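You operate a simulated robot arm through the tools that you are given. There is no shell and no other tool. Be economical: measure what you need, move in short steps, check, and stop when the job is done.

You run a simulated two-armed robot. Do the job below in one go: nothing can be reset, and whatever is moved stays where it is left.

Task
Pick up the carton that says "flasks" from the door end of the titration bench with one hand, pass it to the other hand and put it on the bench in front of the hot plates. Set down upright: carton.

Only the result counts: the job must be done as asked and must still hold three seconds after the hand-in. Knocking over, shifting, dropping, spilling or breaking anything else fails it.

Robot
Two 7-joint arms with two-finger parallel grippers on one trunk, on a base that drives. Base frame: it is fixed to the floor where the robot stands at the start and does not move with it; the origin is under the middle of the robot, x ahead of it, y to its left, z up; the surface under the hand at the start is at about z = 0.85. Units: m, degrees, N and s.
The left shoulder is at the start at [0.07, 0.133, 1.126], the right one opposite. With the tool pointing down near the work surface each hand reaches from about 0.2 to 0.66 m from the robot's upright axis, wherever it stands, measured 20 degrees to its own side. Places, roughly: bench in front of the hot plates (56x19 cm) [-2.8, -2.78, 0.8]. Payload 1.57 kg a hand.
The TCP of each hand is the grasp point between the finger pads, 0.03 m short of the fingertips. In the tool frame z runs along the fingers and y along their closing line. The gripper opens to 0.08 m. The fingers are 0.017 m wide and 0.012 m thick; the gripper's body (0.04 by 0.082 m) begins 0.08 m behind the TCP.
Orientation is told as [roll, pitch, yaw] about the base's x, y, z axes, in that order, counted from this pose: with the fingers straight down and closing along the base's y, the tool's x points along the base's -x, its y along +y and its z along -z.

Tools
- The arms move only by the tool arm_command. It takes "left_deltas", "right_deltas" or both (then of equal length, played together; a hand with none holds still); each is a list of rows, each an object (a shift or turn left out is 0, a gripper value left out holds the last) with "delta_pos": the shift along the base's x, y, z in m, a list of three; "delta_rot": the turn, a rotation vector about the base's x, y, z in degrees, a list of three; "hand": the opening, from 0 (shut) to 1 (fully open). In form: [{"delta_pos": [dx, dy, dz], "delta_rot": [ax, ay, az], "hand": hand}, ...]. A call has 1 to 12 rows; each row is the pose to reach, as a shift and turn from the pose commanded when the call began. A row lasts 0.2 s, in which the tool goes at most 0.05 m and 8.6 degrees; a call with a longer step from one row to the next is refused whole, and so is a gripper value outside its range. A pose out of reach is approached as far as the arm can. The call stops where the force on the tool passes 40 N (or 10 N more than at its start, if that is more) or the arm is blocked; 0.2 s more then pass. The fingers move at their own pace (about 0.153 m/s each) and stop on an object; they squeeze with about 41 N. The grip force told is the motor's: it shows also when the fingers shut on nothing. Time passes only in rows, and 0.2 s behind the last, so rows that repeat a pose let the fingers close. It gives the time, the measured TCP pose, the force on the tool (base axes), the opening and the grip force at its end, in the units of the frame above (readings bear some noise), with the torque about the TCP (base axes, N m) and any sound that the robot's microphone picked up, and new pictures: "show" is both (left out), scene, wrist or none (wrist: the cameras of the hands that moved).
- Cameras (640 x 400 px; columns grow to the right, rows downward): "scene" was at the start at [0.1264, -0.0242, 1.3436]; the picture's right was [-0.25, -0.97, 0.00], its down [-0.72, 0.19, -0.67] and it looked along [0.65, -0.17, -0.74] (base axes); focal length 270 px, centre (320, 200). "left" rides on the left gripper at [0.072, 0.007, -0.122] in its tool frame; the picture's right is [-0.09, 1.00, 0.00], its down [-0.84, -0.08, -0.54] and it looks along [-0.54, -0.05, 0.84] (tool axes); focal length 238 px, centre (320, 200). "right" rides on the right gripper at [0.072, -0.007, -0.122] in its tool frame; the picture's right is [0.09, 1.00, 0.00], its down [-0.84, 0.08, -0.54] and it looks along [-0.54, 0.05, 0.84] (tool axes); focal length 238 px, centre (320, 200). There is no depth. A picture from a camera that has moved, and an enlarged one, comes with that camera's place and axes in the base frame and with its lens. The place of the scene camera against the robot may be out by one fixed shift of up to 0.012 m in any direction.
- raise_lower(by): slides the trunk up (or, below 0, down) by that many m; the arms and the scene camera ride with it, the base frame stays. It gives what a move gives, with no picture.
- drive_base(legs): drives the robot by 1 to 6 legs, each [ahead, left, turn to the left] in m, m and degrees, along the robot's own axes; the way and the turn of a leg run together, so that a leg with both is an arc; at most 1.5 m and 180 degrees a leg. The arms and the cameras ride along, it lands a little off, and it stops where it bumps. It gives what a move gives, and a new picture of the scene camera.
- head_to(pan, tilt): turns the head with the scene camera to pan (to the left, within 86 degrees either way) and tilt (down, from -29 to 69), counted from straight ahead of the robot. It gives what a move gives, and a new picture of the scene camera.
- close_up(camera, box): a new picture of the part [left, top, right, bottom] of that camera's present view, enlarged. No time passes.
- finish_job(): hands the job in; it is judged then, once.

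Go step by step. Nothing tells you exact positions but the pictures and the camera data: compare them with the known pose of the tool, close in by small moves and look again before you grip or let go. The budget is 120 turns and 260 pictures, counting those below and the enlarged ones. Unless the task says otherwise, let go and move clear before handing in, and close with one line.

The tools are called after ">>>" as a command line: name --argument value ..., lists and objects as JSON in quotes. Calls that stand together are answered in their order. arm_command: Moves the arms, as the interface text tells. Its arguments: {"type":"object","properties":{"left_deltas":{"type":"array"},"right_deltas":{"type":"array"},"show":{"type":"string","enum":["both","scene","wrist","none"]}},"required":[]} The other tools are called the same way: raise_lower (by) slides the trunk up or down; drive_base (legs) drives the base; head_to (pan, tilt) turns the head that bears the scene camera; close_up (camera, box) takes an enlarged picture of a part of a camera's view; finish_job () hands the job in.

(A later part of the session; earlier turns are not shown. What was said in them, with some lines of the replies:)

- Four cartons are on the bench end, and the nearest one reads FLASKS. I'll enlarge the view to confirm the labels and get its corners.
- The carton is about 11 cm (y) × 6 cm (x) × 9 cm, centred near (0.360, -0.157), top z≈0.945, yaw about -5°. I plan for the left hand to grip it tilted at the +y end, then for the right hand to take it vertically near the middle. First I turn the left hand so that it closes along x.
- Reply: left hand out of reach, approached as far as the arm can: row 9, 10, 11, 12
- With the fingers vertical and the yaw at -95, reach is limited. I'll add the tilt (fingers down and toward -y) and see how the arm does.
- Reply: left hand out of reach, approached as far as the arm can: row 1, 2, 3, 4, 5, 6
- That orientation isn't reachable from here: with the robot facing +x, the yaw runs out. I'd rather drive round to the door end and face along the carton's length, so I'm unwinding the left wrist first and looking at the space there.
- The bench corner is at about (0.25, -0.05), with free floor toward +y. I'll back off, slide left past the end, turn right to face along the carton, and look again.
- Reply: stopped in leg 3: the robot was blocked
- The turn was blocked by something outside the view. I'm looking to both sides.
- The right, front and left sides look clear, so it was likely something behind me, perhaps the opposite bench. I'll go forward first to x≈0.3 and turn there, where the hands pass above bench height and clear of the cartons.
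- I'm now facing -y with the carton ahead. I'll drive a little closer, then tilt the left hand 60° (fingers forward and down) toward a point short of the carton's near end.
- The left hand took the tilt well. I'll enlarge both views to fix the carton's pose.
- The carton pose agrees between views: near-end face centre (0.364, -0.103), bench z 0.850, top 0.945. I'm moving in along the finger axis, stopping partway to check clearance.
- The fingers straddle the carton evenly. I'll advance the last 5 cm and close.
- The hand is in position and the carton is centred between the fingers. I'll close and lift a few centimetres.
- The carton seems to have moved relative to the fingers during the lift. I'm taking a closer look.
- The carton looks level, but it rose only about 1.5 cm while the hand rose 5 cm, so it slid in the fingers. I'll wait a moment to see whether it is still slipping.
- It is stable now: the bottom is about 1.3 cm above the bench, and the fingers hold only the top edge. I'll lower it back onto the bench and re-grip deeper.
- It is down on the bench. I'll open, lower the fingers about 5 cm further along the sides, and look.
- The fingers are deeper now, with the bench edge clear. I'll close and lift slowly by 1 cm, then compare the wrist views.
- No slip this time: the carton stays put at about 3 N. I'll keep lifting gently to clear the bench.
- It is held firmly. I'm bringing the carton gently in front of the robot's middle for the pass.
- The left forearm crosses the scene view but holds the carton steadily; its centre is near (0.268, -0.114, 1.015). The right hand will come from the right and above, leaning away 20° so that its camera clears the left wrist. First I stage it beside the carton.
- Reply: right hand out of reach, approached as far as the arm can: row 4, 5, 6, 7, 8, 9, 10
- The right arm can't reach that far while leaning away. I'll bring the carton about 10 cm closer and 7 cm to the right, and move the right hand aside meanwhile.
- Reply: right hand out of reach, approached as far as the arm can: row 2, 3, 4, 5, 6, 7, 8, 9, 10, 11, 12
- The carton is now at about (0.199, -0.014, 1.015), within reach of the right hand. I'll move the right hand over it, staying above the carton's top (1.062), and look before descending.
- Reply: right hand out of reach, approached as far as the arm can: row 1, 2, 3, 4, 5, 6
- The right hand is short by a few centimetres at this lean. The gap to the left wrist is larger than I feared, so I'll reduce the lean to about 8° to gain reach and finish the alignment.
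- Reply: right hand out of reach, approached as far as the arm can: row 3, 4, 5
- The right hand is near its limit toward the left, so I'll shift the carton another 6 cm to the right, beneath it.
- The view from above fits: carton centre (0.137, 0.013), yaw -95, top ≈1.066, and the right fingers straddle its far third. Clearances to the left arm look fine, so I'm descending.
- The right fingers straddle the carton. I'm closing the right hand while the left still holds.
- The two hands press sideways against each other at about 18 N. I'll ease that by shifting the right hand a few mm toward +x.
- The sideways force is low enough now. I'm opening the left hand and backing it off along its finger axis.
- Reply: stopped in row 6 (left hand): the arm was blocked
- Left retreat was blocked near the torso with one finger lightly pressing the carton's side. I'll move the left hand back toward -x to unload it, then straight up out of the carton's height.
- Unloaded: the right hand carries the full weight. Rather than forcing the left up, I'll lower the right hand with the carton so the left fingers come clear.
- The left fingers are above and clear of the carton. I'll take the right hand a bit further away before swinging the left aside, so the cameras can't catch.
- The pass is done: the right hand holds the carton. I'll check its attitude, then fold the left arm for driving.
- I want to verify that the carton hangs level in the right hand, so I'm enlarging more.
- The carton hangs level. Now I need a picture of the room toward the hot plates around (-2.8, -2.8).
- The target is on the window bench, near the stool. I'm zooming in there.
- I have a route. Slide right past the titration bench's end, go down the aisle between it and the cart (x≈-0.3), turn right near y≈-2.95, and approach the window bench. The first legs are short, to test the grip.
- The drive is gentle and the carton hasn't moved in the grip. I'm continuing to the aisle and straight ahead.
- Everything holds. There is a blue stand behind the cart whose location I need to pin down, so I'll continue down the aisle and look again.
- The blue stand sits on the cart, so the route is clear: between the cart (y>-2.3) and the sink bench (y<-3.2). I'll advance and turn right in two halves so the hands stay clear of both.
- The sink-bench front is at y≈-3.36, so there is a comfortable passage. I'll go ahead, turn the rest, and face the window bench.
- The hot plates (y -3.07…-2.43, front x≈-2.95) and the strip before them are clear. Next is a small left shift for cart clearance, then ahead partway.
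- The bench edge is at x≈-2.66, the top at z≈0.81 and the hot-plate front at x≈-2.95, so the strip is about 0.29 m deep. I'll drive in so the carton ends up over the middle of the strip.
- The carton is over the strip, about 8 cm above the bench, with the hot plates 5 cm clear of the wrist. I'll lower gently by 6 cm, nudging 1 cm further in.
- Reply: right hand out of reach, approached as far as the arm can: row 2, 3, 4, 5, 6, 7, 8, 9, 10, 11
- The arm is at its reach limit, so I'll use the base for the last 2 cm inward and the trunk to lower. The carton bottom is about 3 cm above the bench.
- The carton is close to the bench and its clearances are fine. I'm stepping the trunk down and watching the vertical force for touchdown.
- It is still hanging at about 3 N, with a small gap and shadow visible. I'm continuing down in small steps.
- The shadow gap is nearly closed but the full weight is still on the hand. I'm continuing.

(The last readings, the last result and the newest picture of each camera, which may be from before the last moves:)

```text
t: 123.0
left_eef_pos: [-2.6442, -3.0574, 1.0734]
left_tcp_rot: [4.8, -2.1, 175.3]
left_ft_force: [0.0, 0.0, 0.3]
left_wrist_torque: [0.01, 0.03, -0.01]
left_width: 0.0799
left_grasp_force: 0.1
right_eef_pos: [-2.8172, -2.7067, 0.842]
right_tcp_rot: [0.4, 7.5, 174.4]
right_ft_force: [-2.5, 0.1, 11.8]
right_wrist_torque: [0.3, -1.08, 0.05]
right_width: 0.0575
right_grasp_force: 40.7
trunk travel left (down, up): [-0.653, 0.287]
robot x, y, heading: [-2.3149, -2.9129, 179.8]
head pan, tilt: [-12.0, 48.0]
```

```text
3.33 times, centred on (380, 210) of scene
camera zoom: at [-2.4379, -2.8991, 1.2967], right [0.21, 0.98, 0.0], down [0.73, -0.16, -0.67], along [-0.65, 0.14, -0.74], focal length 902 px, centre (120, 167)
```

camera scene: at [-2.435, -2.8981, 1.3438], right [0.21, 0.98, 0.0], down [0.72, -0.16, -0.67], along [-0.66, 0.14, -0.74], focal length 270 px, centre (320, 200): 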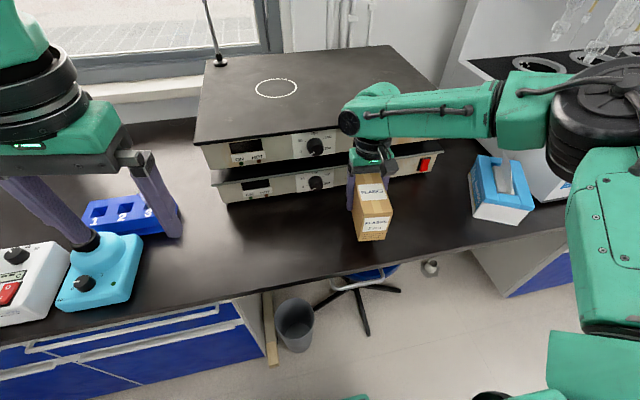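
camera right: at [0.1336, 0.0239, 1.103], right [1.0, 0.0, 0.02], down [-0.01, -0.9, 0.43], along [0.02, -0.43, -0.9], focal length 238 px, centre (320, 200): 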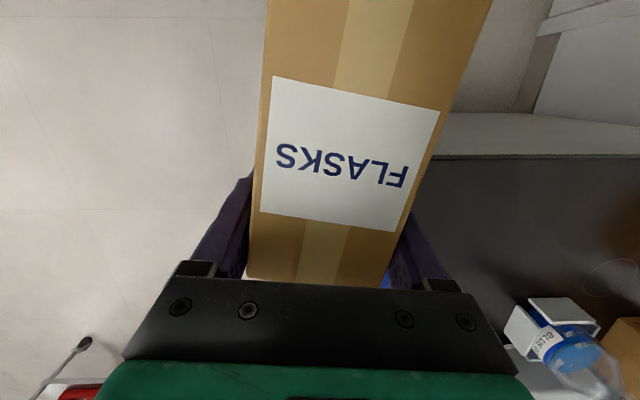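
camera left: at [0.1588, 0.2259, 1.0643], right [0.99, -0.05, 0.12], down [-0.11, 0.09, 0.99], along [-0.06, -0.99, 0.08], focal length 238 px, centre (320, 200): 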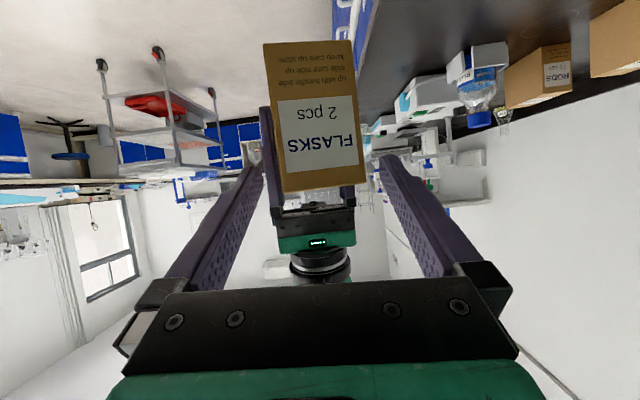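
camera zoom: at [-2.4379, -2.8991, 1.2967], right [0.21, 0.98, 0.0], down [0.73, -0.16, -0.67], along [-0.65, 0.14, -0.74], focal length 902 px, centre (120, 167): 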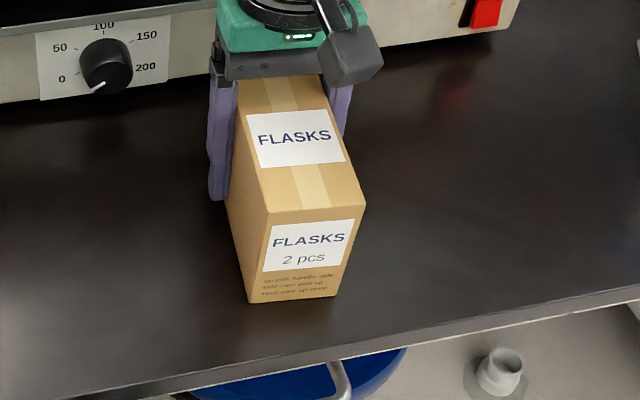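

Touchdown: the force jumped to +12 N, with the near edge first. I'll ease 1 mm up and open the fingers.

>>> raise_lower --by 0.001

>>> arm_command --right_deltas '[{"hand": 0.76}, {"hand": 0.85}, {"hand": 1}, {"hand": 1}]'

```text
t: 123.5
left_eef_pos: [-2.6446, -3.056, 1.0743]
left_tcp_rot: [4.8, -2.1, 175.2]
left_ft_force: [-0.8, -0.1, 0.0]
left_wrist_torque: [-0.02, 0.01, -0.04]
left_width: 0.0798
left_grasp_force: 0.2
right_eef_pos: [-2.8173, -2.7079, 0.842]
right_tcp_rot: [0.4, 7.4, 174.5]
right_ft_force: [-4.2, 0.2, 8.7]
right_wrist_torque: [0.23, -0.79, 0.05]
right_width: 0.0577
right_grasp_force: 41.0
trunk travel left (down, up): [-0.654, 0.286]
robot x, y, heading: [-2.3124, -2.9123, 179.6]
head pan, tilt: [-12.0, 48.0]
```

```text
t: 124.5
left_eef_pos: [-2.6458, -3.0554, 1.0748]
left_tcp_rot: [4.9, -2.1, 175.2]
left_ft_force: [-0.5, 0.8, 0.8]
left_wrist_torque: [0.01, -0.01, 0.0]
left_width: 0.0802
left_grasp_force: 0.0
right_eef_pos: [-2.8168, -2.7078, 0.8425]
right_tcp_rot: [0.4, 7.5, 174.5]
right_ft_force: [-0.8, -0.2, -0.2]
right_wrist_torque: [-0.02, -0.01, -0.01]
right_width: 0.0802
right_grasp_force: 0.0
trunk travel left (down, up): [-0.654, 0.286]
robot x, y, heading: [-2.3096, -2.9103, 179.6]
head pan, tilt: [-12.0, 48.0]
camera scene: at [-2.4387, -2.8983, 1.2974], right [0.21, 0.98, 0.0], down [0.73, -0.16, -0.67], along [-0.65, 0.14, -0.74], focal length 270 px, centre (320, 200)
camera right: at [-2.7628, -2.7045, 0.9722], right [0.0, -1.0, 0.02], down [-0.9, 0.01, 0.43], along [-0.43, -0.01, -0.9], focal length 238 px, centre (320, 200)
```

scene: 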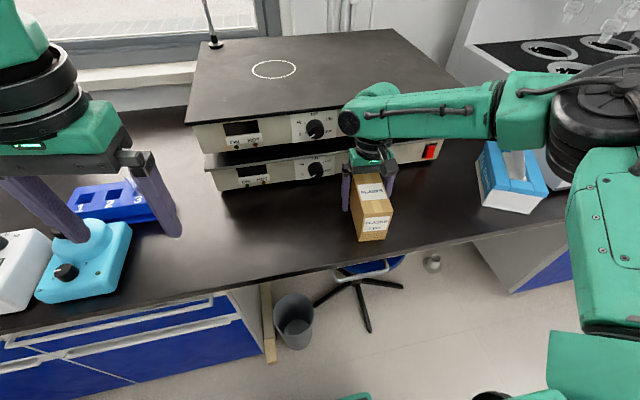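
right: 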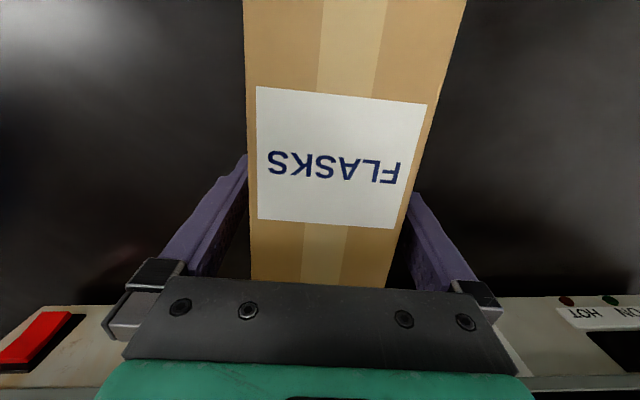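

Released, and the carton stands on its own. I'm raising the hand straight up with the trunk and checking.

>>> raise_lower --by 0.13

>>> close_up --camera "scene" --box '[180, 80, 520, 300]'

```text
t: 126.0
left_eef_pos: [-2.6452, -3.0562, 1.2055]
left_tcp_rot: [4.8, -1.9, 175.2]
left_ft_force: [0.3, 0.6, -0.4]
left_wrist_torque: [0.01, 0.03, -0.01]
left_width: 0.08
left_grasp_force: 0.1
right_eef_pos: [-2.816, -2.7069, 0.971]
right_tcp_rot: [0.4, 7.6, 174.5]
right_ft_force: [0.3, 0.7, -0.6]
right_wrist_torque: [-0.01, 0.0, 0.0]
right_width: 0.0801
right_grasp_force: 0.1
trunk travel left (down, up): [-0.784, 0.156]
robot x, y, heading: [-2.3116, -2.908, 179.5]
head pan, tilt: [-12.0, 48.0]
```

```text
1.82 times, centred on (350, 190) of scene
camera zoom: at [-2.4389, -2.8982, 1.4273], right [0.21, 0.98, 0.0], down [0.73, -0.16, -0.67], along [-0.65, 0.14, -0.74], focal length 492 px, centre (266, 218)
```

zoom: 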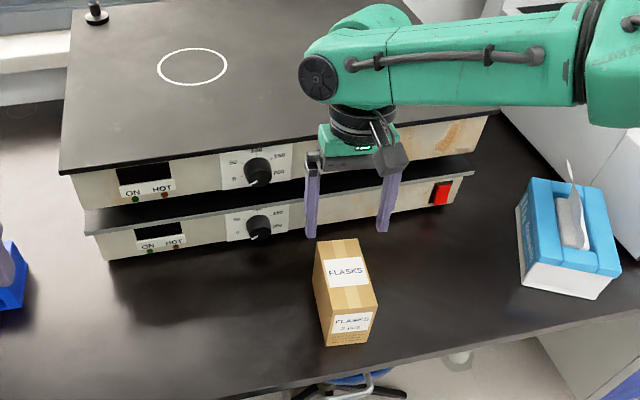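

The carton is upright at about (-2.79, -2.71), centred in the strip and clear of the hot plates. I'll raise a bit more, back the robot away, and do a last check.

>>> raise_lower --by 0.08

>>> drive_base --legs '[[-0.3, 0, 0]]'

>>> close_up --camera "scene" --box '[240, 60, 480, 240]'

```text
t: 127.2
left_eef_pos: [-2.6454, -3.0567, 1.2853]
left_tcp_rot: [4.8, -1.9, 175.2]
left_ft_force: [0.4, -0.3, 0.2]
left_wrist_torque: [0.0, 0.0, 0.02]
left_width: 0.0798
left_grasp_force: 0.0
right_eef_pos: [-2.8166, -2.7074, 1.0504]
right_tcp_rot: [0.4, 7.6, 174.5]
right_ft_force: [-0.3, -0.2, -0.3]
right_wrist_torque: [-0.02, -0.02, 0.01]
right_width: 0.0799
right_grasp_force: 0.0
trunk travel left (down, up): [-0.864, 0.076]
robot x, y, heading: [-2.3151, -2.9127, 179.8]
head pan, tilt: [-12.0, 48.0]
```

```text
t: 129.3
left_eef_pos: [-2.347, -3.0566, 1.2835]
left_tcp_rot: [4.8, -1.9, 175.2]
left_ft_force: [0.0, 0.0, -0.2]
left_wrist_torque: [0.01, -0.05, -0.03]
left_width: 0.0803
left_grasp_force: 0.0
right_eef_pos: [-2.5184, -2.7069, 1.0498]
right_tcp_rot: [0.3, 7.7, 174.4]
right_ft_force: [-1.1, -0.5, 0.2]
right_wrist_torque: [-0.01, -0.03, 0.0]
right_width: 0.0798
right_grasp_force: 0.0
trunk travel left (down, up): [-0.864, 0.076]
robot x, y, heading: [-2.01, -2.9109, 179.4]
head pan, tilt: [-12.0, 48.0]
camera scene: at [-2.1412, -2.9, 1.5071], right [0.22, 0.98, 0.0], down [0.73, -0.16, -0.67], along [-0.65, 0.14, -0.74], focal length 270 px, centre (320, 200)
```

scene: 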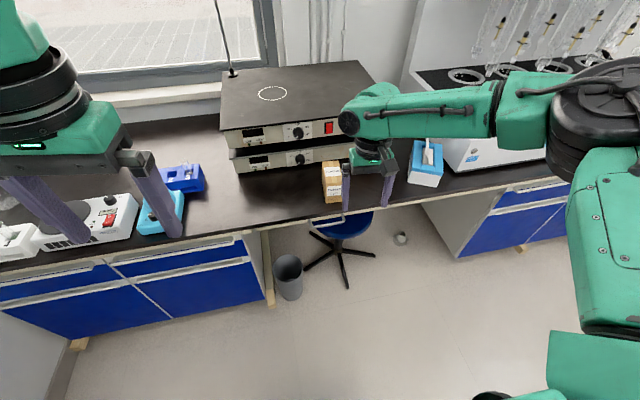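

```text
2.22 times, centred on (360, 150) of scene
camera zoom: at [-2.1412, -2.9, 1.5071], right [0.22, 0.98, 0.0], down [0.73, -0.16, -0.67], along [-0.65, 0.14, -0.74], focal length 601 px, centre (231, 311)
```

zoom: 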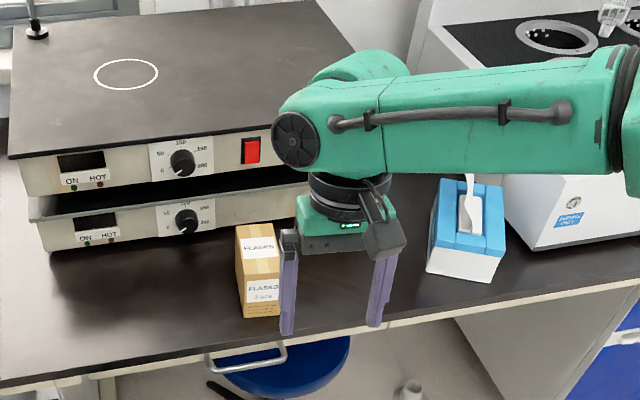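

The carton stands upright in front of the hot plates, with both hands open and clear of it. I'm handing in.

>>> finish_job

```text
The job is handed in.
```

The "flasks" carton was picked up with the left hand, passed to the right, and set down upright on the bench in front of the hot plates; I saw nothing else knocked or moved.
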